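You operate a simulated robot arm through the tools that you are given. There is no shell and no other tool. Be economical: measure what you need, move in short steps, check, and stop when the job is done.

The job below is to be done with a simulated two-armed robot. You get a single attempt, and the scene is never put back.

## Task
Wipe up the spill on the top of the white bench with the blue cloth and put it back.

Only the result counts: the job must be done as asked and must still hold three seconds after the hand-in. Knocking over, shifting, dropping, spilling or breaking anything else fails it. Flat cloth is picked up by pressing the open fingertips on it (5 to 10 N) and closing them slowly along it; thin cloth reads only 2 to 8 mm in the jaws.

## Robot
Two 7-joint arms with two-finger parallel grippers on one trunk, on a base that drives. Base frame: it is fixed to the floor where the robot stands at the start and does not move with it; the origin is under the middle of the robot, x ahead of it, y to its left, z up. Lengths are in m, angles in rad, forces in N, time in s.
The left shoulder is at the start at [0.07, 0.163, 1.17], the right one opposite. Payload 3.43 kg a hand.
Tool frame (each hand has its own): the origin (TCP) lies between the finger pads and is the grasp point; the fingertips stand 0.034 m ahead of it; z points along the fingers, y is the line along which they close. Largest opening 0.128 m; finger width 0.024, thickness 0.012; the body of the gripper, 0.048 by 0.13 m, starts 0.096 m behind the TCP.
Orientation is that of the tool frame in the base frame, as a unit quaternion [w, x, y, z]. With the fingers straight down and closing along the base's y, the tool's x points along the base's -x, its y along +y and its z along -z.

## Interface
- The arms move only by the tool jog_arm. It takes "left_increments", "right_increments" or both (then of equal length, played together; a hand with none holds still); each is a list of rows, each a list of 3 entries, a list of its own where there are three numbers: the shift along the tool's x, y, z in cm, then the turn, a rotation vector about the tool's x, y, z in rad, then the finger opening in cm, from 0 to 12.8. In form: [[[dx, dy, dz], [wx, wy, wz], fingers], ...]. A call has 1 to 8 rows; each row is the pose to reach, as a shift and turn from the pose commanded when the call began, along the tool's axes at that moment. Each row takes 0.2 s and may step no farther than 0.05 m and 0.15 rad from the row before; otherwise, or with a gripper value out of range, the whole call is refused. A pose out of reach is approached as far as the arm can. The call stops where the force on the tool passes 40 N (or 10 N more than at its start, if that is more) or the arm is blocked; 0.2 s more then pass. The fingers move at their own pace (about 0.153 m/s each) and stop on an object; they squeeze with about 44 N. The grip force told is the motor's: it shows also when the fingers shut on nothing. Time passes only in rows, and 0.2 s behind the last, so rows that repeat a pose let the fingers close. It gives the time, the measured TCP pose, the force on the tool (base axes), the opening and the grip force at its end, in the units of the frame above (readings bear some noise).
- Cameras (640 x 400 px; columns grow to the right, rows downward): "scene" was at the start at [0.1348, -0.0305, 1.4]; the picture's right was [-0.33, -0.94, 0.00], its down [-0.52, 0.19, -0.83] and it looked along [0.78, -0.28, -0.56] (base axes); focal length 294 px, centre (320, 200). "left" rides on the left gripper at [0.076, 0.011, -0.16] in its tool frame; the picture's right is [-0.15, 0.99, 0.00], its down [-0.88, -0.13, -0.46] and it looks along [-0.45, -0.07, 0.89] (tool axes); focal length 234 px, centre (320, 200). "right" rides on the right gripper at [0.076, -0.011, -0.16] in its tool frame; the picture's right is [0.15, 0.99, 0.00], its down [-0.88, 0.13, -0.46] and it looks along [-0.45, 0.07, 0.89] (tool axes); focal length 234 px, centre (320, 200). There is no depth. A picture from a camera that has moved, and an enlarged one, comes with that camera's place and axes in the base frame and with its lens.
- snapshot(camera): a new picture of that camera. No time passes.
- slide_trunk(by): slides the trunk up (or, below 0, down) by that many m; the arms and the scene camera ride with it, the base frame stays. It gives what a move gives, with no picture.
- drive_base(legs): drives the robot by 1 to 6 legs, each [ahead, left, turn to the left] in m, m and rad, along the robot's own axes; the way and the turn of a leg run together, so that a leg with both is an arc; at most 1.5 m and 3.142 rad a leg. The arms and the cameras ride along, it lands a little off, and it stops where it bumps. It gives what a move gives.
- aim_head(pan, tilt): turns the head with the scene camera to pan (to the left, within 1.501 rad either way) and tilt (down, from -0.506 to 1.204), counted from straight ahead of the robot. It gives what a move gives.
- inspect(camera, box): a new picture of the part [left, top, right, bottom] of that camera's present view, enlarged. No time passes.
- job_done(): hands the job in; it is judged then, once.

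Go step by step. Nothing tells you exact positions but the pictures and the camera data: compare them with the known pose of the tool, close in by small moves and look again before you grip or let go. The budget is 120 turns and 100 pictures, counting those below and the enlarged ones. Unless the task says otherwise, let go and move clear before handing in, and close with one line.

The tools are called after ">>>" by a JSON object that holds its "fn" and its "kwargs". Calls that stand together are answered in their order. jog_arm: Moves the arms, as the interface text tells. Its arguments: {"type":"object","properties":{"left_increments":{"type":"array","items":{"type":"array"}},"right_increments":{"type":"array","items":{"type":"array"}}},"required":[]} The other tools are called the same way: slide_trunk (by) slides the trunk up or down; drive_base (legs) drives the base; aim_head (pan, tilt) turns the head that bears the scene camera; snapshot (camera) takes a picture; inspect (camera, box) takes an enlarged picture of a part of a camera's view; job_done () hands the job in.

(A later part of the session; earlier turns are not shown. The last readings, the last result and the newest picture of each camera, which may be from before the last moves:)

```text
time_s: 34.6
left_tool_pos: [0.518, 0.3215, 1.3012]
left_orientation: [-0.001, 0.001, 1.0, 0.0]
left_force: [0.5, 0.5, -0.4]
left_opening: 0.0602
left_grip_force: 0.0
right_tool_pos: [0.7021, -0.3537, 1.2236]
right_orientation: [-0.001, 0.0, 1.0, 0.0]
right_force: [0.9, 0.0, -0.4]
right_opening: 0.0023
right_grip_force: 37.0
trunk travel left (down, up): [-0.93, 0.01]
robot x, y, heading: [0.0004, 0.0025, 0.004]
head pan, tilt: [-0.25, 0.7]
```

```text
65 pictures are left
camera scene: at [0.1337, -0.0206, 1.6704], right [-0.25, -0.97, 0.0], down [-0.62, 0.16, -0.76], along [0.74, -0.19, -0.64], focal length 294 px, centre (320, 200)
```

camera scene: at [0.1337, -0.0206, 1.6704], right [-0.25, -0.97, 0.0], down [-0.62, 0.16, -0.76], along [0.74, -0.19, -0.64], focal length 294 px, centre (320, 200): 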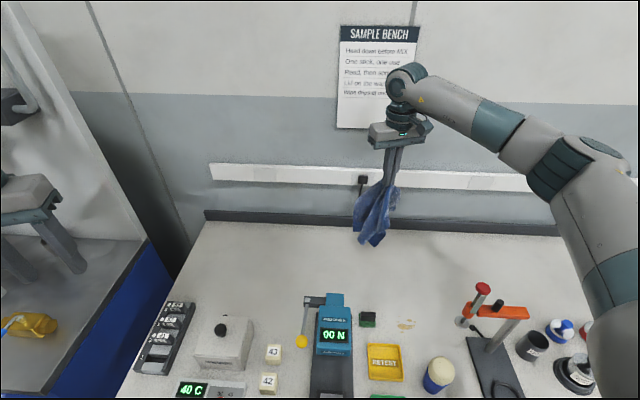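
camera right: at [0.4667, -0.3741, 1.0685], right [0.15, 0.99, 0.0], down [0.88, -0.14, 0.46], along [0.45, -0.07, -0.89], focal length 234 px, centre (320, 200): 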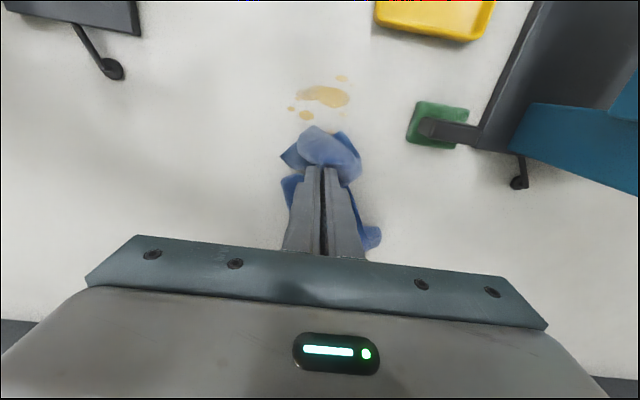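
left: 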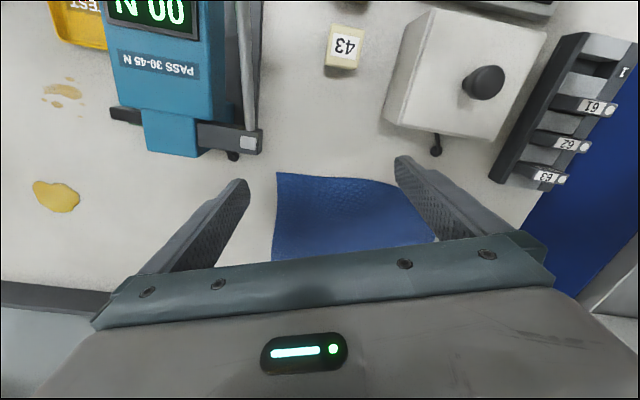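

>>> {"fn": "jog_arm", "kwargs": {"right_increments": [[[-1.4, 4.7, 0], [0, 0, 0], 0], [[-2.8, 9.4, 0], [0, 0, 0], 0], [[-4.2, 14.1, 0], [0, 0, 0], 0], [[-5.6, 18.8, 0], [0, 0, 0], 0], [[-7, 23.5, 0], [0, 0, 0], 0], [[-8.4, 28.2, 0], [0, 0, 0], 0], [[-9.8, 32.9, 0], [0, 0, 0], 0], [[-11.2, 37.6, 0], [0, 0, 0], 0]]}}

>>> {"fn": "snapshot", "kwargs": {"camera": "scene"}}

```text
time_s: 36.4
left_tool_pos: [0.5157, 0.3249, 1.3029]
left_orientation: [0.001, -0.001, 1.0, -0.001]
left_force: [-0.9, -0.3, -0.4]
left_opening: 0.0602
left_grip_force: 0.0
right_tool_pos: [0.7978, 0.0071, 1.2211]
right_orientation: [0.0, -0.001, 1.0, -0.001]
right_force: [0.2, -0.2, -1.0]
right_opening: 0.0025
right_grip_force: 36.9
right hand out of reach, approached as far as the arm can: row 8
trunk travel left (down, up): [-0.93, 0.01]
robot x, y, heading: [-0.0022, -0.0026, 0.002]
head pan, tilt: [-0.25, 0.7]
```

```text
64 pictures are left
camera scene: at [0.1325, -0.0176, 1.6706], right [-0.25, -0.97, 0.0], down [-0.62, 0.16, -0.77], along [0.74, -0.19, -0.64], focal length 294 px, centre (320, 200)
```

scene: 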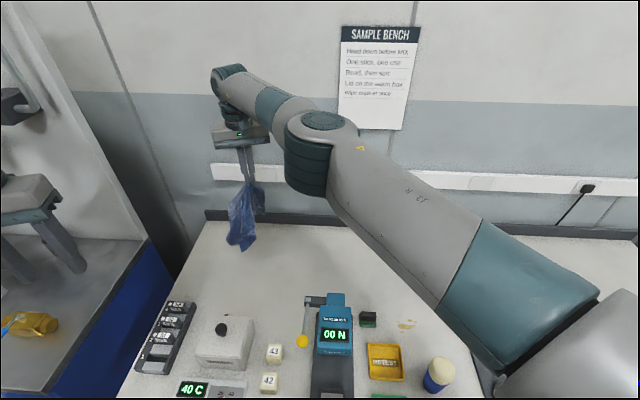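

I'm at the edge of reach here. I'll lower the trunk so the cloth's free end touches down, then lay it out by moving right while descending.

>>> {"fn": "slide_trunk", "kwargs": {"by": -0.13}}

>>> {"fn": "jog_arm", "kwargs": {"right_increments": [[[0, -3, 2.5], [0, 0, 0], 0], [[0.3, -6, 5], [0, 0, 0], 0], [[0.6, -9, 8], [0, 0, 0], 0], [[1, -12, 11], [0, 0, 0], 0], [[1.3, -15, 14], [0, 0, 0], 0], [[1.6, -18, 17], [0, 0, 0], 0], [[2, -20.5, 20], [0, 0, 0], 0], [[2, -22.5, 21.5], [0, 0, 0], 0]]}}

>>> {"fn": "snapshot", "kwargs": {"camera": "scene"}}

>>> {"fn": "snapshot", "kwargs": {"camera": "right"}}

```text
time_s: 38.0
left_tool_pos: [0.5172, 0.3213, 1.1723]
left_orientation: [0.0, 0.0, 1.0, 0.0]
left_force: [0.2, -0.9, -0.4]
left_opening: 0.0601
left_grip_force: 0.0
right_tool_pos: [0.7985, 0.0022, 1.0906]
right_orientation: [0.0, 0.001, 1.0, 0.0]
right_force: [0.6, -0.4, -0.5]
right_opening: 0.0026
right_grip_force: 37.0
trunk travel left (down, up): [-0.8, 0.14]
robot x, y, heading: [0.0023, 0.0006, 0.0]
head pan, tilt: [-0.25, 0.7]
```

```text
time_s: 39.8
left_tool_pos: [0.5164, 0.3216, 1.1715]
left_orientation: [-0.001, -0.001, 1.0, 0.0]
left_force: [0.6, 0.7, 0.1]
left_opening: 0.06
left_grip_force: 0.1
right_tool_pos: [0.7767, -0.2227, 0.8773]
right_orientation: [0.0, 0.0, 1.0, 0.001]
right_force: [0.1, 0.2, -1.7]
right_opening: 0.0024
right_grip_force: 36.9
trunk travel left (down, up): [-0.8, 0.14]
robot x, y, heading: [-0.0006, 0.0012, 0.002]
head pan, tilt: [-0.25, 0.7]
```

```text
63 pictures are left
camera scene: at [0.1337, -0.0217, 1.5405], right [-0.25, -0.97, 0.0], down [-0.62, 0.16, -0.76], along [0.74, -0.19, -0.64], focal length 294 px, centre (320, 200)
```

scene: 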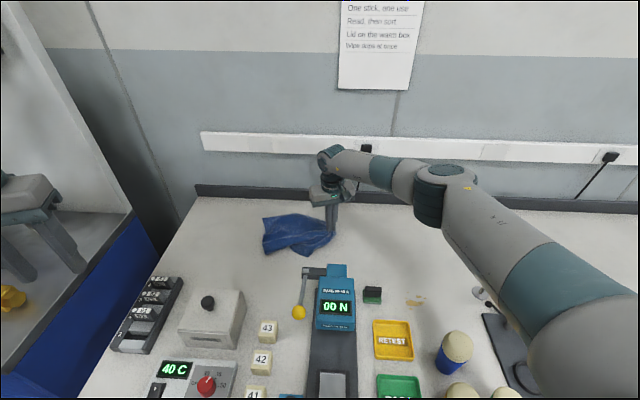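

```text
62 pictures are left
camera right: at [0.7018, -0.2333, 1.0372], right [-0.15, 0.99, 0.0], down [0.88, 0.13, 0.46], along [0.45, 0.07, -0.89], focal length 234 px, centre (320, 200)
```

right: 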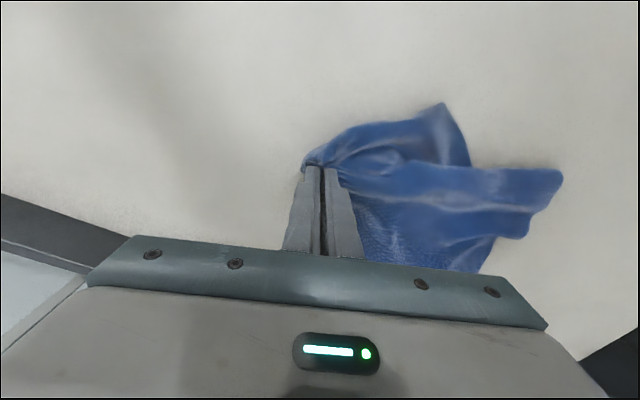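

The cloth is laid at about y -0.22 to 0.02. I'll release it here and back the right arm off to the right.

>>> {"fn": "jog_arm", "kwargs": {"right_increments": [[[0, 0, 1.8], [0, 0, 0], 0], [[0, 0, 1.8], [0, 0, 0], 1.5], [[0, 0, 1.8], [0, 0, 0], 2.5], [[0, 0, 0], [0, 0, 0], 3], [[0, 0, -4], [0, 0, 0], 3], [[0, 0, -8.5], [0, 0, 0], 3], [[0, 0, -13], [0, 0, 0], 3], [[0, 0, -17.5], [0, 0, 0], 3]]}}

>>> {"fn": "jog_arm", "kwargs": {"right_increments": [[[0, -2, -4], [0, 0, 0], 3], [[1, -6, -6.5], [0, 0, 0], 3], [[3, -10, -8], [0, 0, 0], 3], [[5, -14, -9], [0, 0, 0], 3], [[8, -18, -9], [0, 0, 0], 3], [[11, -22, -9], [0, 0, 0], 3], [[14, -26, -9], [0, 0, 0], 3], [[17, -30, -9], [0, 0, 0], 3]]}}

>>> {"fn": "snapshot", "kwargs": {"camera": "scene"}}

>>> {"fn": "inspect", "kwargs": {"camera": "scene", "box": [190, 180, 390, 310]}}

```text
time_s: 41.6
left_tool_pos: [0.5162, 0.3225, 1.1722]
left_orientation: [0.0, 0.0, 1.0, 0.0]
left_force: [-0.2, 0.2, 0.3]
left_opening: 0.06
left_grip_force: 0.0
right_tool_pos: [0.7764, -0.2204, 1.0497]
right_orientation: [0.0, 0.0, 1.0, 0.0]
right_force: [-0.5, 0.4, 0.1]
right_opening: 0.03
right_grip_force: 0.0
trunk travel left (down, up): [-0.8, 0.14]
robot x, y, heading: [0.0002, -0.0003, 0.005]
head pan, tilt: [-0.25, 0.7]
```

```text
time_s: 43.4
left_tool_pos: [0.5149, 0.3207, 1.1735]
left_orientation: [0.001, -0.001, 1.0, 0.001]
left_force: [0.3, 0.1, 0.3]
left_opening: 0.0602
left_grip_force: 0.0
right_tool_pos: [0.6071, -0.5236, 1.1408]
right_orientation: [0.0, 0.0, 1.0, 0.001]
right_force: [0.0, 0.2, -0.8]
right_opening: 0.0301
right_grip_force: 0.1
trunk travel left (down, up): [-0.8, 0.14]
robot x, y, heading: [-0.0009, -0.0008, -0.003]
head pan, tilt: [-0.25, 0.7]
```

```text
61 pictures are left
camera scene: at [0.1314, -0.0237, 1.5407], right [-0.25, -0.97, 0.0], down [-0.62, 0.16, -0.77], along [0.74, -0.19, -0.64], focal length 294 px, centre (320, 200)
```

scene: 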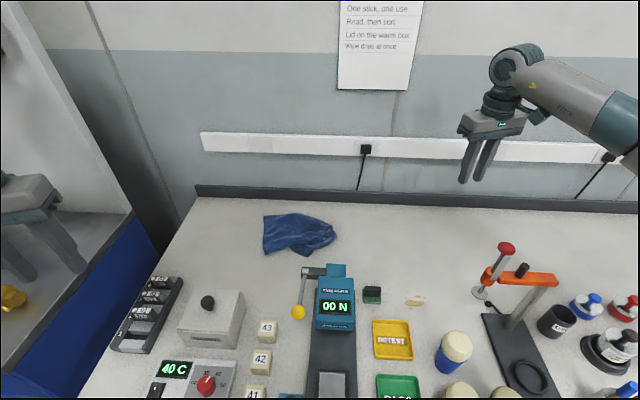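

```text
3.08 times, centred on (290, 245) of scene
camera zoom: at [0.1314, -0.0237, 1.5407], right [-0.25, -0.97, 0.0], down [-0.62, 0.16, -0.77], along [0.74, -0.19, -0.64], focal length 903 px, centre (412, 62)
```

zoom: 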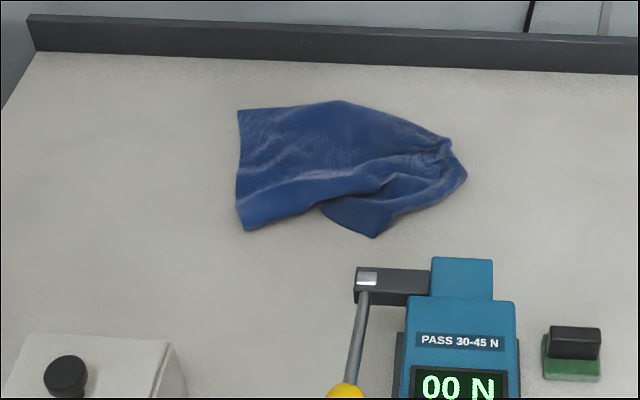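

The cloth is released. I'll park the right arm farther out and bring the left hand over the cloth's near-left corner, about (0.765, -0.03).

>>> {"fn": "jog_arm", "kwargs": {"right_increments": [[[1.5, -1.5, -1], [0, 0, 0], 3], [[3, -3, -2], [0, 0, 0], 3], [[4.5, -4.5, -3], [0, 0, 0], 3], [[6, -6, -4], [0, 0, 0], 3], [[7.5, -7, -5], [0, 0, 0], 3], [[9, -7.5, -6], [0, 0, 0], 3], [[10, -8, -6], [0, 0, 0], 3], [[11, -8, -6], [0, 0, 0], 3]], "left_increments": [[[-2.7, -3.8, 0], [0, 0, 0], 5], [[-5.4, -7.6, 0], [0, 0, 0], 5], [[-8.1, -11.4, 0], [0, 0, 0], 5], [[-10.8, -15.2, 0], [0, 0, 0], 5], [[-13.5, -19, 0], [0, 0, 0], 5], [[-16.2, -22.8, 0], [0, 0, 0], 5], [[-18.9, -26.6, 0], [0, 0, 0], 5], [[-21.6, -30.4, 0], [0, 0, 0], 5]]}}

>>> {"fn": "slide_trunk", "kwargs": {"by": -0.12}}

>>> {"fn": "jog_arm", "kwargs": {"left_increments": [[[-1.7, -2.4, 3.5], [0, 0, 0], 5], [[-3.4, -4.8, 7], [0, 0, 0], 5], [[-3.4, -4.8, 11], [0, 0, 0], 5], [[-3.4, -4.8, 14], [0, 0, 0], 5]]}}

>>> {"fn": "snapshot", "kwargs": {"camera": "left"}}

>>> {"fn": "snapshot", "kwargs": {"camera": "scene"}}

```text
time_s: 45.2
left_tool_pos: [0.7309, 0.0153, 1.1733]
left_orientation: [-0.002, -0.001, 1.0, 0.002]
left_force: [0.9, -0.2, 0.5]
left_opening: 0.0501
left_grip_force: 0.1
right_tool_pos: [0.4986, -0.6049, 1.1992]
right_orientation: [0.0, 0.0, 1.0, 0.001]
right_force: [0.4, -0.2, -0.1]
right_opening: 0.0299
right_grip_force: 0.1
trunk travel left (down, up): [-0.8, 0.14]
robot x, y, heading: [0.0006, -0.0004, 0.0]
head pan, tilt: [-0.25, 0.7]
```

```text
time_s: 46.7
left_tool_pos: [0.7307, 0.0179, 1.0539]
left_orientation: [-0.001, 0.0, 1.0, 0.0]
left_force: [0.6, 0.0, -0.4]
left_opening: 0.0502
left_grip_force: 0.0
right_tool_pos: [0.4981, -0.6026, 1.0817]
right_orientation: [0.0, 0.0, 1.0, 0.0]
right_force: [-0.8, 0.4, 0.4]
right_opening: 0.0302
right_grip_force: 0.0
trunk travel left (down, up): [-0.68, 0.26]
robot x, y, heading: [-0.0043, 0.0008, -0.002]
head pan, tilt: [-0.25, 0.7]
```

```text
time_s: 47.7
left_tool_pos: [0.7674, -0.0303, 0.9098]
left_orientation: [-0.001, 0.001, 1.0, 0.0]
left_force: [0.6, -0.7, -0.5]
left_opening: 0.0499
left_grip_force: 0.1
right_tool_pos: [0.499, -0.6038, 1.0816]
right_orientation: [0.0, 0.0, 1.0, -0.001]
right_force: [-0.3, -0.7, 0.7]
right_opening: 0.0301
right_grip_force: 0.0
trunk travel left (down, up): [-0.68, 0.26]
robot x, y, heading: [-0.0008, -0.0024, 0.0]
head pan, tilt: [-0.25, 0.7]
```

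```text
59 pictures are left
camera left: at [0.6912, -0.0208, 1.0691], right [0.15, 0.99, 0.0], down [0.88, -0.13, 0.45], along [0.45, -0.07, -0.89], focal length 234 px, centre (320, 200)
```

left: 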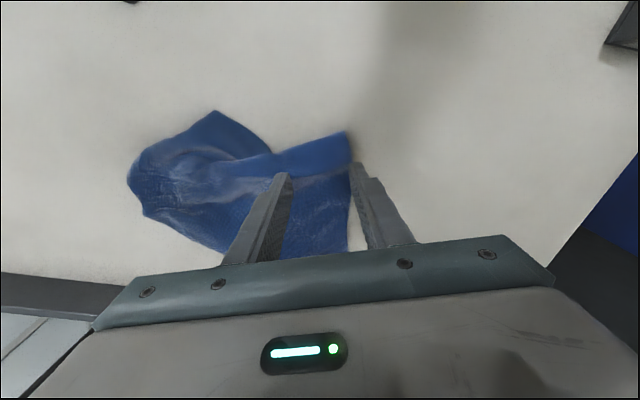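

```text
58 pictures are left
camera scene: at [0.134, -0.0227, 1.4205], right [-0.25, -0.97, 0.0], down [-0.62, 0.16, -0.76], along [0.74, -0.19, -0.64], focal length 294 px, centre (320, 200)
```

scene: 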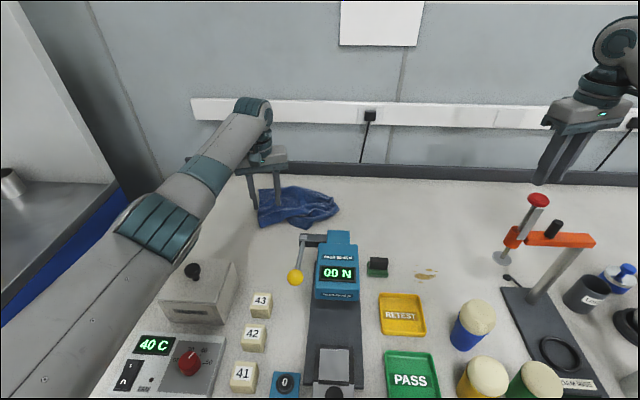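

I'll shift 3.5 cm right so both tips are on the cloth, then descend to just above contact.

>>> {"fn": "jog_arm", "kwargs": {"left_increments": [[[0.5, -3.7, 2], [0, 0, 0], 5], [[0.5, -3.7, 4], [0, 0, 0], 5], [[0.5, -3.7, 5], [0, 0, 0], 5]]}}

>>> {"fn": "snapshot", "kwargs": {"camera": "left"}}

```text
time_s: 48.5
left_tool_pos: [0.7603, -0.068, 0.8614]
left_orientation: [-0.001, 0.0, 1.0, -0.001]
left_force: [0.0, 0.5, 0.2]
left_opening: 0.0499
left_grip_force: 0.0
right_tool_pos: [0.4979, -0.602, 1.0817]
right_orientation: [0.0, 0.001, 1.0, -0.001]
right_force: [-0.4, -0.6, 0.2]
right_opening: 0.0299
right_grip_force: 0.1
trunk travel left (down, up): [-0.68, 0.26]
robot x, y, heading: [-0.0048, 0.0014, 0.001]
head pan, tilt: [-0.25, 0.7]
```

```text
57 pictures are left
camera left: at [0.6835, -0.0569, 1.022], right [0.15, 0.99, 0.0], down [0.88, -0.13, 0.46], along [0.45, -0.07, -0.89], focal length 234 px, centre (320, 200)
```

left: 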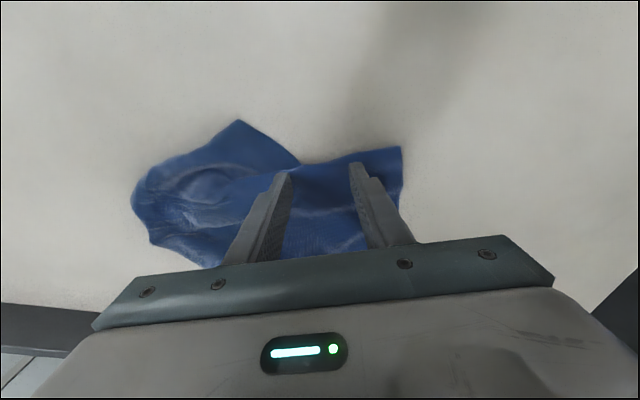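

>>> {"fn": "jog_arm", "kwargs": {"left_increments": [[[0, 0, 0.4], [0, 0, 0], 5], [[0, 0, 0.65], [0, 0, 0], 5]]}}

```text
time_s: 49.1
left_tool_pos: [0.7599, -0.0671, 0.8577]
left_orientation: [0.001, -0.001, 1.0, 0.0]
left_force: [1.3, -0.2, 4.8]
left_opening: 0.0494
left_grip_force: 0.1
right_tool_pos: [0.4974, -0.6016, 1.0819]
right_orientation: [0.0, 0.0, 1.0, -0.001]
right_force: [0.0, 0.8, 0.6]
right_opening: 0.0301
right_grip_force: 0.1
trunk travel left (down, up): [-0.68, 0.26]
robot x, y, heading: [-0.0011, 0.0008, 0.002]
head pan, tilt: [-0.25, 0.7]
```

>>> {"fn": "jog_arm", "kwargs": {"left_increments": [[[0, 0, 0.12], [0, 0, 0], 4.3], [[0, 0, 0.12], [0, 0, 0], 3.6], [[0, 0, 0.12], [0, 0, 0], 2.9], [[0, 0, 0.1], [0, 0, 0], 2.2], [[0, 0, 0.1], [0, 0, 0], 1.4], [[0, 0, 0.08], [0, 0, 0], 0.7], [[0, 0, 0.05], [0, 0, 0], 0], [[0, 0, 0], [0, 0, 0], 0]]}}

>>> {"fn": "inspect", "kwargs": {"camera": "left", "box": [220, 120, 420, 260]}}

```text
time_s: 50.9
left_tool_pos: [0.7581, -0.0672, 0.8581]
left_orientation: [0.0, 0.0, 1.0, 0.0]
left_force: [-0.2, -2.7, 13.7]
left_opening: 0.0044
left_grip_force: 38.9
right_tool_pos: [0.4969, -0.6026, 1.0818]
right_orientation: [0.002, 0.001, 1.0, 0.0]
right_force: [-0.1, -1.1, 0.0]
right_opening: 0.0298
right_grip_force: 0.1
trunk travel left (down, up): [-0.68, 0.26]
robot x, y, heading: [0.0007, -0.0023, 0.001]
head pan, tilt: [-0.25, 0.7]
```

```text
2.86 times, centred on (320, 190) of left
camera zoom: at [0.6819, -0.056, 1.0171], right [0.15, 0.99, 0.0], down [0.88, -0.13, 0.46], along [0.45, -0.07, -0.89], focal length 669 px, centre (320, 229)
```

zoom: 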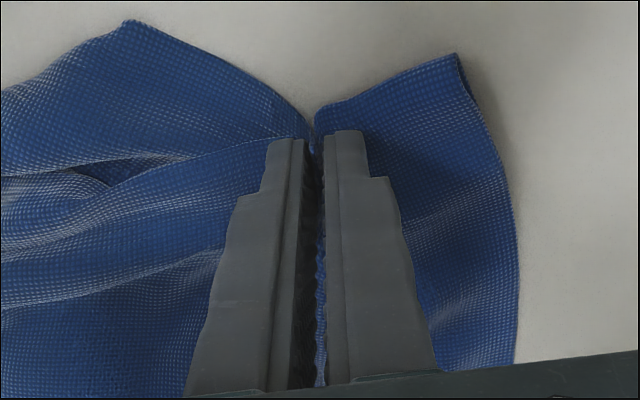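

The left grip reads 4.4 mm, a folded double edge, and is firm. I'll lift it and raise the trunk for clearance.

>>> {"fn": "jog_arm", "kwargs": {"left_increments": [[[0, 0, -3], [0, 0, 0], 0], [[0.5, 0, -7], [0, 0, 0], 0], [[1, 0, -11], [0, 0, 0], 0], [[1.5, 0, -15], [0, 0, 0], 0], [[2, 0, -19], [0, 0, 0], 0], [[3, 0, -23], [0, 0, 0], 0]]}}

>>> {"fn": "slide_trunk", "kwargs": {"by": 0.14}}

>>> {"fn": "snapshot", "kwargs": {"camera": "scene"}}

```text
time_s: 52.3
left_tool_pos: [0.7302, -0.0662, 1.085]
left_orientation: [0.0, -0.001, 1.0, 0.001]
left_force: [-0.1, -0.3, -0.2]
left_opening: 0.0038
left_grip_force: 38.2
right_tool_pos: [0.4982, -0.6025, 1.0825]
right_orientation: [0.001, 0.001, 1.0, 0.0]
right_force: [0.5, 0.4, 0.4]
right_opening: 0.0298
right_grip_force: 0.1
trunk travel left (down, up): [-0.68, 0.26]
robot x, y, heading: [-0.0026, 0.0004, 0.003]
head pan, tilt: [-0.25, 0.7]
```

```text
time_s: 54.0
left_tool_pos: [0.7306, -0.0671, 1.2249]
left_orientation: [0.0, 0.0, 1.0, 0.0]
left_force: [0.1, -0.1, -0.4]
left_opening: 0.004
left_grip_force: 38.6
right_tool_pos: [0.4983, -0.6024, 1.2215]
right_orientation: [0.0, -0.001, 1.0, 0.0]
right_force: [-0.3, 0.1, 0.3]
right_opening: 0.0298
right_grip_force: 0.1
trunk travel left (down, up): [-0.82, 0.12]
robot x, y, heading: [-0.0002, -0.0008, 0.002]
head pan, tilt: [-0.25, 0.7]
```

```text
55 pictures are left
camera scene: at [0.1336, -0.0221, 1.5604], right [-0.25, -0.97, 0.0], down [-0.62, 0.16, -0.76], along [0.74, -0.19, -0.64], focal length 294 px, centre (320, 200)
```

scene: 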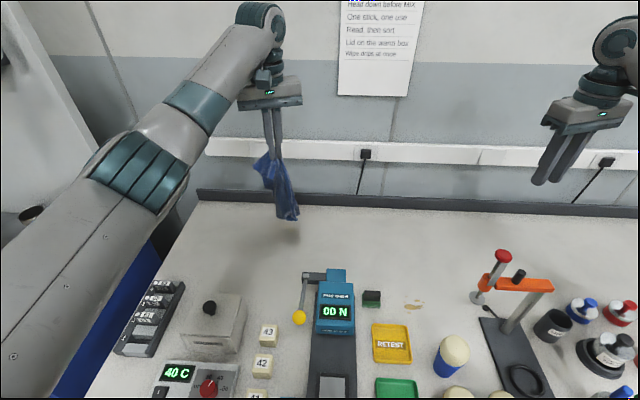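

The cloth hangs clear. Before sidestepping right for better left-arm reach, I'll glance at the floor on the right.

>>> {"fn": "aim_head", "kwargs": {"pan": -1.3, "tilt": 1.0}}

>>> {"fn": "snapshot", "kwargs": {"camera": "scene"}}

>>> {"fn": "aim_head", "kwargs": {"pan": 0.6, "tilt": 1.1}}

>>> {"fn": "snapshot", "kwargs": {"camera": "scene"}}

```text
time_s: 55.2
left_tool_pos: [0.731, -0.0669, 1.2243]
left_orientation: [-0.002, 0.0, 1.0, 0.0]
left_force: [0.0, -0.2, 0.2]
left_opening: 0.0041
left_grip_force: 38.8
right_tool_pos: [0.4986, -0.6029, 1.221]
right_orientation: [0.0, 0.0, 1.0, 0.001]
right_force: [-0.7, -0.2, -0.6]
right_opening: 0.03
right_grip_force: 0.1
trunk travel left (down, up): [-0.82, 0.12]
robot x, y, heading: [0.0005, -0.0007, -0.0]
head pan, tilt: [-1.3, 1.0]
```

```text
54 pictures are left
camera scene: at [0.07, -0.0682, 1.5371], right [-0.96, -0.27, 0.0], down [-0.23, 0.81, -0.54], along [0.14, -0.52, -0.84], focal length 294 px, centre (320, 200)
```

scene: 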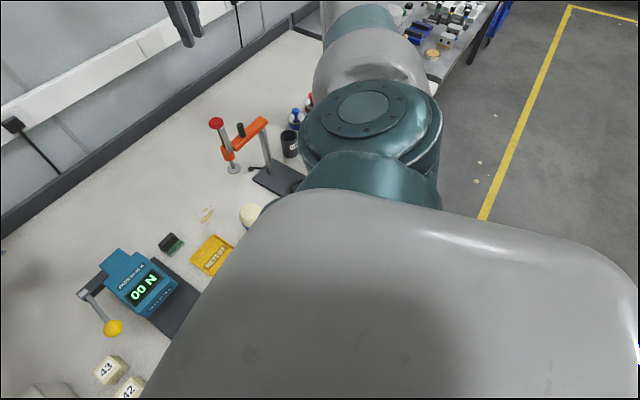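

```text
time_s: 57.1
left_tool_pos: [0.731, -0.0661, 1.2251]
left_orientation: [-0.001, -0.001, 1.0, 0.0]
left_force: [0.0, -0.6, -0.1]
left_opening: 0.0039
left_grip_force: 38.6
right_tool_pos: [0.4979, -0.6028, 1.2201]
right_orientation: [0.0, 0.0, 1.0, -0.001]
right_force: [0.1, -0.1, 0.3]
right_opening: 0.0302
right_grip_force: 0.1
trunk travel left (down, up): [-0.82, 0.12]
robot x, y, heading: [0.0039, -0.0026, -0.002]
head pan, tilt: [0.6, 1.1]
```

```text
53 pictures are left
camera scene: at [0.1034, 0.0346, 1.5305], right [0.56, -0.83, 0.0], down [-0.74, -0.5, -0.45], along [0.37, 0.26, -0.89], focal length 294 px, centre (320, 200)
```

scene: 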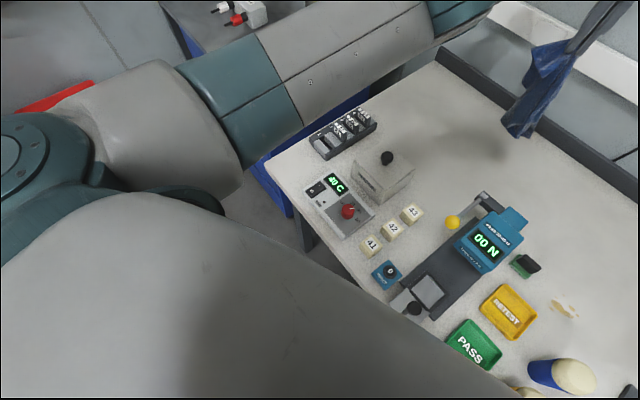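

The floor to the right is clear. I'll sidestep right 0.2 m and back slightly, keeping off the bench edge.

>>> {"fn": "drive_base", "kwargs": {"legs": [[-0.05, 0, 0], [0, -0.2, 0]]}}

>>> {"fn": "aim_head", "kwargs": {"pan": -0.25, "tilt": 0.7}}

>>> {"fn": "snapshot", "kwargs": {"camera": "scene"}}

```text
time_s: 59.2
left_tool_pos: [0.6811, -0.2633, 1.2238]
left_orientation: [0.0, -0.001, 1.0, -0.001]
left_force: [1.0, 0.2, 0.1]
left_opening: 0.0042
left_grip_force: 38.2
right_tool_pos: [0.4475, -0.7992, 1.2222]
right_orientation: [0.001, 0.001, 1.0, -0.001]
right_force: [0.6, 1.0, -0.1]
right_opening: 0.0302
right_grip_force: 0.0
trunk travel left (down, up): [-0.82, 0.12]
robot x, y, heading: [-0.0535, -0.199, -0.005]
head pan, tilt: [0.6, 1.1]
```

```text
time_s: 60.4
left_tool_pos: [0.6803, -0.2652, 1.2242]
left_orientation: [-0.001, 0.001, 1.0, 0.0]
left_force: [-0.2, -0.8, -1.2]
left_opening: 0.0039
left_grip_force: 38.5
right_tool_pos: [0.4467, -0.8001, 1.2216]
right_orientation: [0.0, 0.001, 1.0, 0.0]
right_force: [-0.5, 0.4, 0.0]
right_opening: 0.0298
right_grip_force: 0.1
trunk travel left (down, up): [-0.82, 0.12]
robot x, y, heading: [-0.0515, -0.1955, -0.004]
head pan, tilt: [-0.25, 0.7]
```

```text
52 pictures are left
camera scene: at [0.0831, -0.2196, 1.5604], right [-0.25, -0.97, 0.0], down [-0.62, 0.16, -0.76], along [0.74, -0.19, -0.64], focal length 294 px, centre (320, 200)
```

scene: 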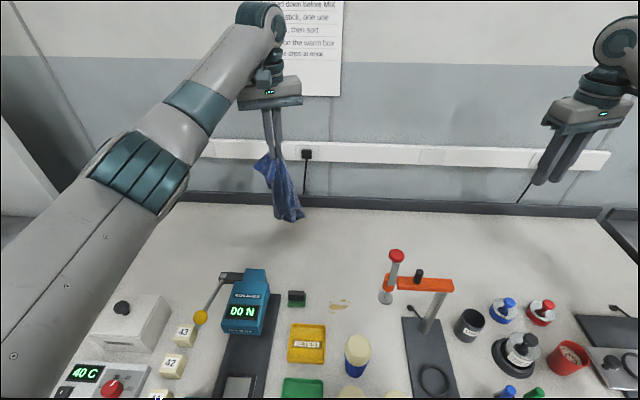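

Positions agree with earlier: drips at (0.49, -0.374), clamp screw at (0.39, -0.446). I'll move the cloth over to (0.65, -0.39) and then descend toward the drips from the back.

>>> {"fn": "jog_arm", "kwargs": {"left_increments": [[[0.8, -3.5, 1], [0, 0, 0], 0], [[1.6, -7, 2], [0, 0, 0], 0], [[2.4, -10, 4], [0, 0, 0], 0], [[3, -12.5, 7], [0, 0, 0], 0], [[4, -12.7, 10], [0, 0, 0], 0], [[6, -12.6, 13.5], [0, 0, 0], 0], [[8, -12.3, 17], [0, 0, 0], 0], [[10, -12, 20.5], [0, 0, 0], 0]]}}

>>> {"fn": "jog_arm", "kwargs": {"left_increments": [[[1.5, 0, 3.5], [0, 0, 0], 0], [[3, 0, 7], [0, 0, 0], 0], [[4.5, 0, 10], [0, 0, 0], 0], [[5, 0, 12], [0, 0, 0], 0]]}}

>>> {"fn": "snapshot", "kwargs": {"camera": "scene"}}

>>> {"fn": "snapshot", "kwargs": {"camera": "left"}}

```text
time_s: 62.2
left_tool_pos: [0.5822, -0.3854, 1.0202]
left_orientation: [-0.001, 0.0, 1.0, -0.001]
left_force: [0.3, 0.8, -0.8]
left_opening: 0.0038
left_grip_force: 37.7
left hand out of reach, approached as far as the arm can: row 4
right_tool_pos: [0.4476, -0.802, 1.2198]
right_orientation: [0.0, 0.0, 1.0, 0.0]
right_force: [0.0, -0.3, -0.4]
right_opening: 0.03
right_grip_force: 0.0
trunk travel left (down, up): [-0.82, 0.12]
robot x, y, heading: [-0.0493, -0.1984, -0.0]
head pan, tilt: [-0.25, 0.7]
```

```text
time_s: 63.2
left_tool_pos: [0.5289, -0.3858, 0.9003]
left_orientation: [0.0, 0.0, 1.0, 0.001]
left_force: [0.4, 0.2, 1.1]
left_opening: 0.0038
left_grip_force: 38.5
right_tool_pos: [0.4467, -0.8012, 1.2205]
right_orientation: [-0.001, 0.0, 1.0, 0.0]
right_force: [0.2, -0.5, 0.2]
right_opening: 0.0297
right_grip_force: 0.1
trunk travel left (down, up): [-0.82, 0.12]
robot x, y, heading: [-0.0501, -0.1988, -0.003]
head pan, tilt: [-0.25, 0.7]
```

```text
51 pictures are left
camera scene: at [0.083, -0.2202, 1.5605], right [-0.25, -0.97, 0.0], down [-0.62, 0.16, -0.76], along [0.74, -0.19, -0.64], focal length 294 px, centre (320, 200)
```

scene: 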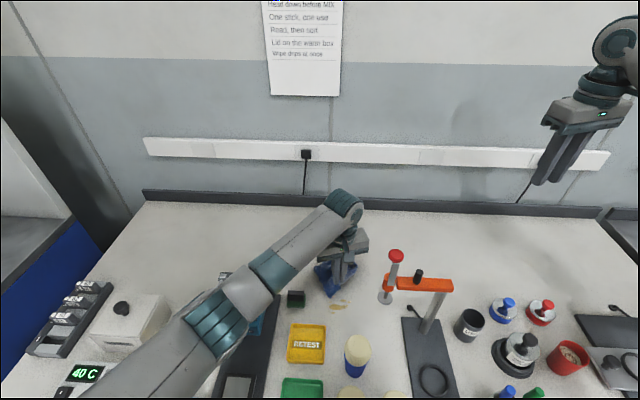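

```text
50 pictures are left
camera left: at [0.4524, -0.3752, 1.06], right [0.15, 0.99, 0.0], down [0.88, -0.13, 0.45], along [0.45, -0.07, -0.89], focal length 234 px, centre (320, 200)
```

left: 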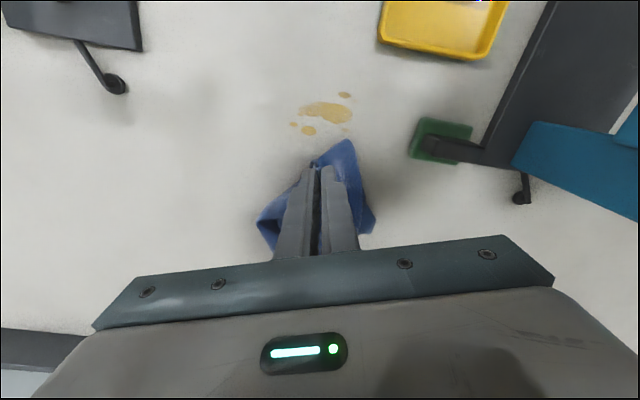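

There is clear space on all sides. I'll lower to contact and wipe toward the drips.

>>> {"fn": "jog_arm", "kwargs": {"left_increments": [[[0, 0, 2.5], [0, 0, 0], 0], [[0, 0, 4], [0, 0, 0], 0], [[0, 0, 4.3], [0, 0, 0], 0]]}}

```text
time_s: 64.0
left_tool_pos: [0.5292, -0.3847, 0.8599]
left_orientation: [0.004, 0.001, 1.0, -0.001]
left_force: [1.9, 0.8, 20.6]
left_opening: 0.004
left_grip_force: 38.4
right_tool_pos: [0.4444, -0.8011, 1.2229]
right_orientation: [0.001, 0.001, 1.0, 0.0]
right_force: [-0.3, -0.2, -0.6]
right_opening: 0.0299
right_grip_force: 0.1
trunk travel left (down, up): [-0.82, 0.12]
robot x, y, heading: [-0.0481, -0.1956, -0.002]
head pan, tilt: [-0.25, 0.7]
```

>>> {"fn": "jog_arm", "kwargs": {"left_increments": [[[1.5, -0.5, -0.15], [0, 0, 0], 0], [[3, -0.5, -0.15], [0, 0, 0], 0], [[4.5, 0, -0.15], [0, 0, 0], 0], [[5, 1.5, -0.15], [0, 0, 0], 0], [[4.5, 2.5, -0.15], [0, 0, 0], 0], [[3, 2.5, -0.15], [0, 0, 0], 0], [[2, 1, -0.15], [0, 0, 0], 0], [[1.5, 0, -0.15], [0, 0, 0], 0]]}}

>>> {"fn": "snapshot", "kwargs": {"camera": "left"}}

```text
time_s: 65.5
left_tool_pos: [0.499, -0.3586, 0.8596]
left_orientation: [0.003, 0.002, 1.0, 0.002]
left_force: [-9.8, 1.5, 34.0]
left_opening: 0.0042
left_grip_force: 38.3
right_tool_pos: [0.444, -0.801, 1.2237]
right_orientation: [0.001, 0.002, 1.0, 0.0]
right_force: [0.5, 0.3, 0.3]
right_opening: 0.0301
right_grip_force: 0.1
trunk travel left (down, up): [-0.82, 0.12]
robot x, y, heading: [-0.0511, -0.193, -0.005]
head pan, tilt: [-0.25, 0.7]
stopped in row 7 (left hand): the force on the tool passed its limit (the readings are from after the stop); the commanded pose is now the measured one
```

```text
49 pictures are left
camera left: at [0.422, -0.3489, 1.0186], right [0.15, 0.99, 0.0], down [0.88, -0.14, 0.46], along [0.45, -0.07, -0.89], focal length 234 px, centre (320, 200)
```

left: 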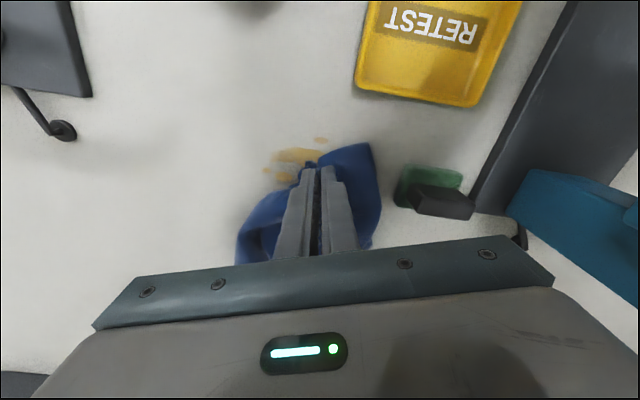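

The force hit the limit, so I'll relax it. I'll continue with light strokes biased toward -y, away from the green-based block.

>>> {"fn": "jog_arm", "kwargs": {"left_increments": [[[0, -1, -0.1], [0, 0, 0], 0], [[0, -3, 0], [0, 0, 0], 0], [[2, -3, 0], [0, 0, 0], 0], [[2.5, -1, 0], [0, 0, 0], 0], [[1, -1, 0], [0, 0, 0], 0], [[-1, -1.5, 0], [0, 0, 0], 0], [[-2, -3, 0], [0, 0, 0], 0], [[-4, -3, 0], [0, 0, 0], 0]]}}

>>> {"fn": "snapshot", "kwargs": {"camera": "left"}}

```text
time_s: 65.8
left_tool_pos: [0.5004, -0.3594, 0.8599]
left_orientation: [0.004, 0.002, 1.0, 0.003]
left_force: [-8.9, 2.6, 27.8]
left_opening: 0.0037
left_grip_force: 39.1
right_tool_pos: [0.4423, -0.8039, 1.2214]
right_orientation: [0.001, 0.002, 1.0, 0.001]
right_force: [-0.9, 0.2, 0.1]
right_opening: 0.03
right_grip_force: 0.1
trunk travel left (down, up): [-0.82, 0.12]
robot x, y, heading: [-0.0497, -0.1946, 0.0]
head pan, tilt: [-0.25, 0.7]
stopped in row 1 (left hand): the force on the tool passed its limit (the readings are from after the stop); the commanded pose is now the measured one
```

```text
48 pictures are left
camera left: at [0.4226, -0.3499, 1.0185], right [0.15, 0.99, 0.01], down [0.88, -0.14, 0.46], along [0.46, -0.06, -0.89], focal length 234 px, centre (320, 200)
```

left: 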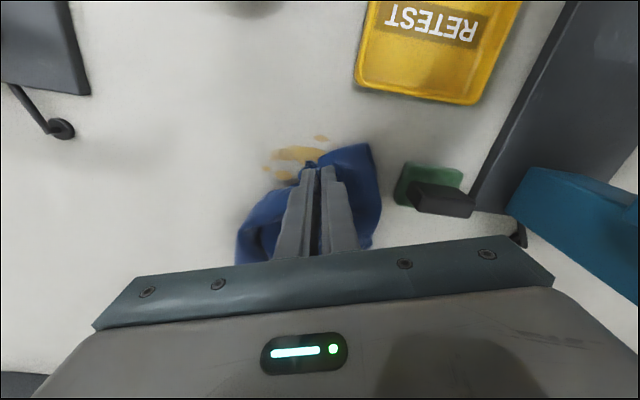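

>>> {"fn": "jog_arm", "kwargs": {"left_increments": [[[0, 0, -0.5], [0, 0, 0], 0], [[0, -2, -0.4], [0, 0, 0], 0]]}}

>>> {"fn": "inspect", "kwargs": {"camera": "left", "box": [220, 100, 420, 260]}}

```text
time_s: 66.3
left_tool_pos: [0.5063, -0.3557, 0.8588]
left_orientation: [0.006, -0.002, 1.0, 0.01]
left_force: [-6.9, -1.4, 21.8]
left_opening: 0.004
left_grip_force: 38.9
right_tool_pos: [0.4423, -0.8037, 1.2214]
right_orientation: [0.0, 0.003, 1.0, -0.001]
right_force: [0.5, 0.1, -0.6]
right_opening: 0.03
right_grip_force: 0.1
trunk travel left (down, up): [-0.82, 0.12]
robot x, y, heading: [-0.0515, -0.1972, 0.0]
head pan, tilt: [-0.25, 0.7]
stopped in row 2 (left hand): the force on the tool passed its limit (the readings are from after the stop); the commanded pose is now the measured one
```

```text
2.50 times, centred on (320, 180) of left
camera zoom: at [0.4276, -0.3479, 1.0185], right [0.14, 0.99, 0.02], down [0.88, -0.14, 0.46], along [0.46, -0.05, -0.89], focal length 585 px, centre (320, 250)
```

zoom: 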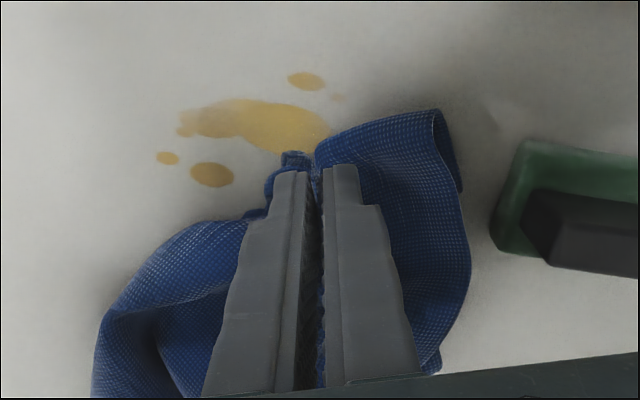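

The hand isn't following the command and the force persists, so something may be touching. I'll check the arm in the scene view.

>>> {"fn": "snapshot", "kwargs": {"camera": "scene"}}

>>> {"fn": "inspect", "kwargs": {"camera": "scene", "box": [200, 180, 460, 400]}}

```text
46 pictures are left
camera scene: at [0.0793, -0.2208, 1.5606], right [-0.25, -0.97, 0.0], down [-0.62, 0.16, -0.77], along [0.74, -0.19, -0.64], focal length 294 px, centre (320, 200)
```

scene: 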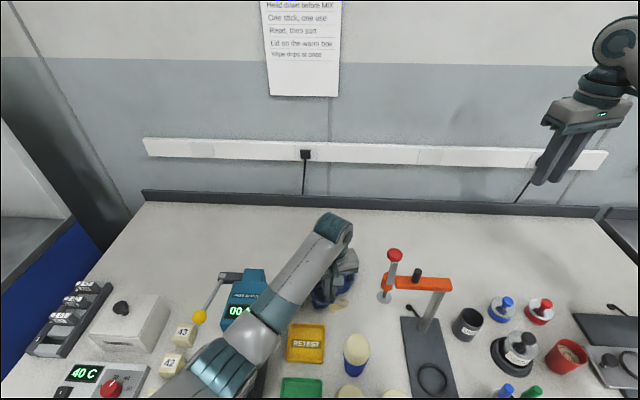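

```text
1.82 times, centred on (330, 290) of scene
camera zoom: at [0.0793, -0.2208, 1.5606], right [-0.25, -0.97, 0.0], down [-0.62, 0.16, -0.77], along [0.74, -0.19, -0.64], focal length 534 px, centre (302, 36)
```

zoom: 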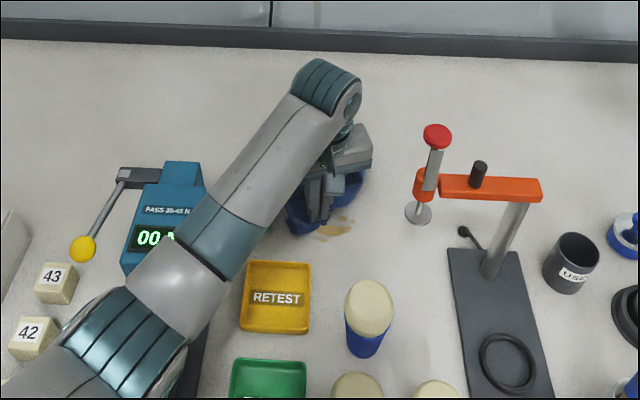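

>>> {"fn": "jog_arm", "kwargs": {"left_increments": [[[0, 0, -1.5], [0, 0, 0], 0], [[0, 0, -3], [0, 0, 0], 0], [[0, 0, -4], [0, 0, 0], 0]]}}

>>> {"fn": "inspect", "kwargs": {"camera": "scene", "box": [200, 180, 460, 400]}}

```text
time_s: 67.1
left_tool_pos: [0.5129, -0.3357, 0.8877]
left_orientation: [0.003, -0.009, 1.0, 0.022]
left_force: [-0.3, -0.1, -0.4]
left_opening: 0.0039
left_grip_force: 38.8
right_tool_pos: [0.4459, -0.8017, 1.2217]
right_orientation: [0.0, 0.002, 1.0, 0.0]
right_force: [-0.2, 0.6, -0.1]
right_opening: 0.0299
right_grip_force: 0.0
trunk travel left (down, up): [-0.82, 0.12]
robot x, y, heading: [-0.05, -0.1958, -0.002]
head pan, tilt: [-0.25, 0.7]
```

```text
1.82 times, centred on (330, 290) of scene
camera zoom: at [0.0829, -0.2207, 1.5604], right [-0.25, -0.97, 0.0], down [-0.62, 0.16, -0.76], along [0.74, -0.19, -0.64], focal length 534 px, centre (302, 36)
```

zoom: 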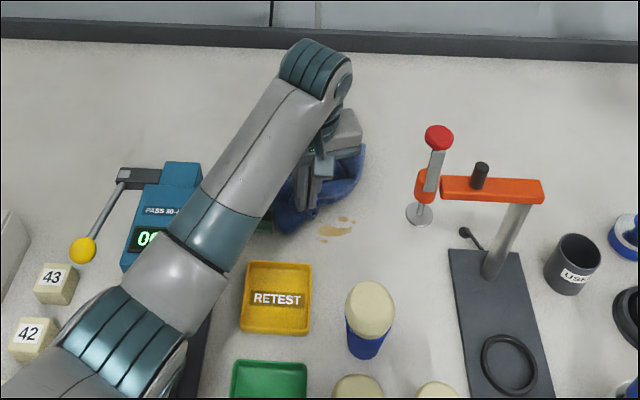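

The hand drifted toward +y, close to the block. I'll move up and away from it first.

>>> {"fn": "jog_arm", "kwargs": {"left_increments": [[[-0.5, -1.5, -2.5], [0, 0, 0], 0], [[-1.5, -3, -5], [0, 0, 0], 0], [[-3, -4.5, -8], [0, 0, 0], 0], [[-5, -5, -11], [0, 0, 0], 0], [[-6, -5, -14], [0, 0, 0], 0]]}}

>>> {"fn": "snapshot", "kwargs": {"camera": "scene"}}

>>> {"fn": "inspect", "kwargs": {"camera": "scene", "box": [200, 240, 400, 365]}}

```text
time_s: 68.3
left_tool_pos: [0.5652, -0.4128, 1.0375]
left_orientation: [0.003, -0.001, 1.0, 0.008]
left_force: [0.7, -0.2, 0.0]
left_opening: 0.0041
left_grip_force: 38.6
right_tool_pos: [0.4457, -0.8024, 1.2213]
right_orientation: [0.0, 0.002, 1.0, 0.0]
right_force: [-0.1, 0.8, 0.2]
right_opening: 0.0299
right_grip_force: 0.2
trunk travel left (down, up): [-0.82, 0.12]
robot x, y, heading: [-0.054, -0.2007, -0.006]
head pan, tilt: [-0.25, 0.7]
```

```text
43 pictures are left
camera scene: at [0.0826, -0.2204, 1.5604], right [-0.25, -0.97, 0.0], down [-0.62, 0.16, -0.76], along [0.74, -0.19, -0.64], focal length 294 px, centre (320, 200)
```

scene: 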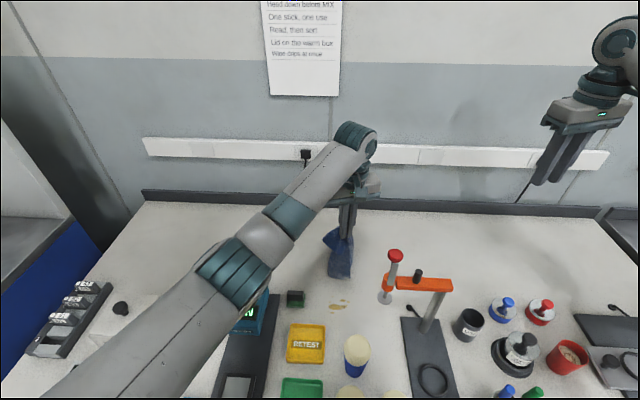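

```text
3.20 times, centred on (300, 302) of scene
camera zoom: at [0.0826, -0.2204, 1.5604], right [-0.25, -0.97, 0.0], down [-0.62, 0.16, -0.76], along [0.74, -0.19, -0.64], focal length 939 px, centre (384, -128)
```

zoom: 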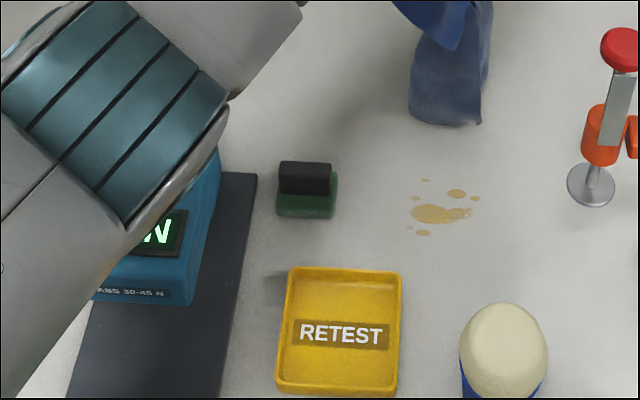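

The drip mark is unchanged after being wiped directly with over 20 N, so it is a permanent stain and not the spill. The real puddle is gone and nothing was shifted. I'll lift the cloth and carry it home, driving back left.

>>> {"fn": "jog_arm", "kwargs": {"left_increments": [[[-1, 0, -4.5], [0, 0, 0], 0], [[-2.5, 2, -8.5], [0, 0, 0], 0], [[-4, 4.5, -12.5], [0, 0, 0], 0], [[-5.5, 7.5, -16], [0, 0, 0], 0], [[-7.5, 11, -18.5], [0, 0, 0], 0], [[-9.5, 14.5, -18.5], [0, 0, 0], 0]]}}

>>> {"fn": "drive_base", "kwargs": {"legs": [[0, 0.2, 0], [0.05, 0, 0]]}}

>>> {"fn": "snapshot", "kwargs": {"camera": "scene"}}

```text
time_s: 69.7
left_tool_pos: [0.6559, -0.2598, 1.2268]
left_orientation: [0.003, -0.001, 1.0, 0.009]
left_force: [-1.3, 0.3, -0.1]
left_opening: 0.0038
left_grip_force: 38.1
right_tool_pos: [0.4462, -0.8001, 1.2217]
right_orientation: [-0.001, 0.001, 1.0, 0.0]
right_force: [-0.3, 0.0, 0.0]
right_opening: 0.03
right_grip_force: 0.1
trunk travel left (down, up): [-0.82, 0.12]
robot x, y, heading: [-0.0513, -0.1972, -0.007]
head pan, tilt: [-0.25, 0.7]
```

```text
time_s: 71.8
left_tool_pos: [0.697, -0.0587, 1.2321]
left_orientation: [0.007, -0.003, 1.0, 0.011]
left_force: [-0.5, -1.4, 0.1]
left_opening: 0.0037
left_grip_force: 38.0
right_tool_pos: [0.4893, -0.6011, 1.2227]
right_orientation: [0.002, 0.001, 1.0, 0.001]
right_force: [-0.6, 0.2, 0.4]
right_opening: 0.0302
right_grip_force: 0.1
trunk travel left (down, up): [-0.82, 0.12]
robot x, y, heading: [-0.0024, 0.0027, 0.005]
head pan, tilt: [-0.25, 0.7]
```

```text
41 pictures are left
camera scene: at [0.1224, -0.021, 1.5614], right [-0.25, -0.97, 0.0], down [-0.62, 0.16, -0.77], along [0.74, -0.19, -0.64], focal length 294 px, centre (320, 200)
```

scene: 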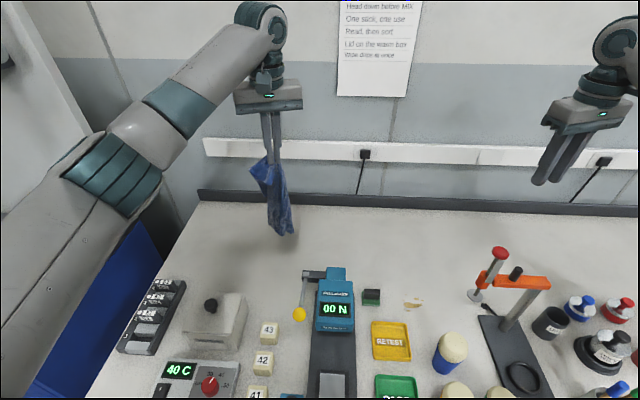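

Now I'll lay the cloth: out to (0.77, -0.05), down until the free end touches, then pull left while descending to (0.745, 0.15).

>>> {"fn": "jog_arm", "kwargs": {"left_increments": [[[-3, 0, 1], [0, 0, 0], 0], [[-6, 0, 3], [0, 0, 0], 0], [[-7.5, 0.5, 7], [0, 0, 0], 0], [[-7.8, 0.5, 11.5], [0, 0, 0], 0], [[-7.8, 2, 14], [0, 0, 0], 0], [[-7.8, 5, 17], [0, 0, 0], 0], [[-7.7, 8, 20], [0, 0, 0], 0], [[-7.5, 11, 23.5], [0, 0, 0], 0]]}}

>>> {"fn": "snapshot", "kwargs": {"camera": "scene"}}

```text
time_s: 73.6
left_tool_pos: [0.7805, 0.0571, 0.9959]
left_orientation: [0.006, -0.002, 1.0, 0.009]
left_force: [0.0, 0.7, -0.2]
left_opening: 0.0038
left_grip_force: 38.6
left hand out of reach, approached as far as the arm can: row 3, 4
right_tool_pos: [0.4966, -0.5996, 1.2203]
right_orientation: [-0.001, 0.001, 1.0, -0.001]
right_force: [-0.4, 0.5, -0.7]
right_opening: 0.0299
right_grip_force: 0.0
trunk travel left (down, up): [-0.82, 0.12]
robot x, y, heading: [-0.0036, 0.0025, -0.002]
head pan, tilt: [-0.25, 0.7]
```

```text
40 pictures are left
camera scene: at [0.1314, -0.0181, 1.5606], right [-0.25, -0.97, 0.0], down [-0.62, 0.16, -0.76], along [0.74, -0.19, -0.64], focal length 294 px, centre (320, 200)
```

scene: 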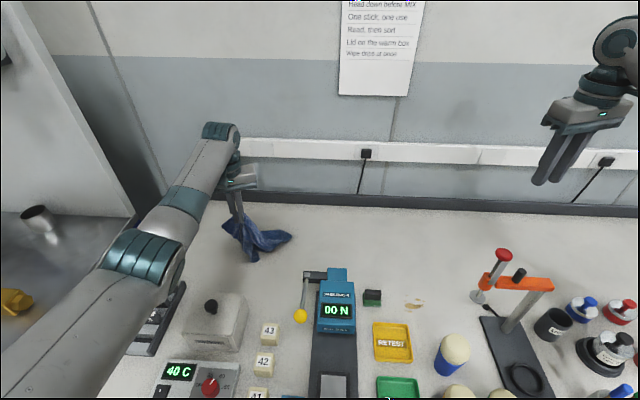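

>>> {"fn": "jog_arm", "kwargs": {"left_increments": [[[0, 3, 3.5], [0, 0, 0], 0], [[0.5, 6, 7], [0, 0, 0], 0], [[1, 8.5, 10], [0, 0, 0], 0], [[1.5, 10.5, 12], [0, 0, 0], 0]]}}

>>> {"fn": "snapshot", "kwargs": {"camera": "scene"}}

>>> {"fn": "snapshot", "kwargs": {"camera": "left"}}

```text
time_s: 74.6
left_tool_pos: [0.7642, 0.1666, 0.8775]
left_orientation: [0.005, -0.002, 1.0, 0.01]
left_force: [0.9, -0.4, 0.5]
left_opening: 0.0038
left_grip_force: 37.7
right_tool_pos: [0.4956, -0.5995, 1.2219]
right_orientation: [0.0, 0.001, 1.0, -0.001]
right_force: [0.0, -0.4, -0.1]
right_opening: 0.0301
right_grip_force: 0.1
trunk travel left (down, up): [-0.82, 0.12]
robot x, y, heading: [-0.0019, 0.0044, 0.003]
head pan, tilt: [-0.25, 0.7]
```

```text
39 pictures are left
camera scene: at [0.1313, -0.0178, 1.5605], right [-0.25, -0.97, 0.0], down [-0.62, 0.16, -0.76], along [0.74, -0.19, -0.64], focal length 294 px, centre (320, 200)
```

scene: 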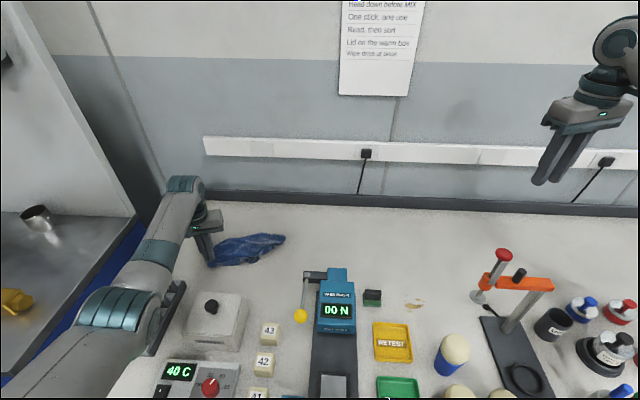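

```text
38 pictures are left
camera left: at [0.6873, 0.1735, 1.0365], right [0.14, 0.99, 0.02], down [0.88, -0.14, 0.46], along [0.46, -0.05, -0.89], focal length 234 px, centre (320, 200)
```

left: 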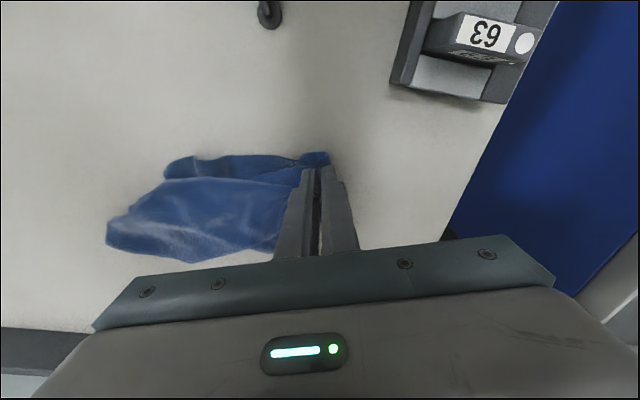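

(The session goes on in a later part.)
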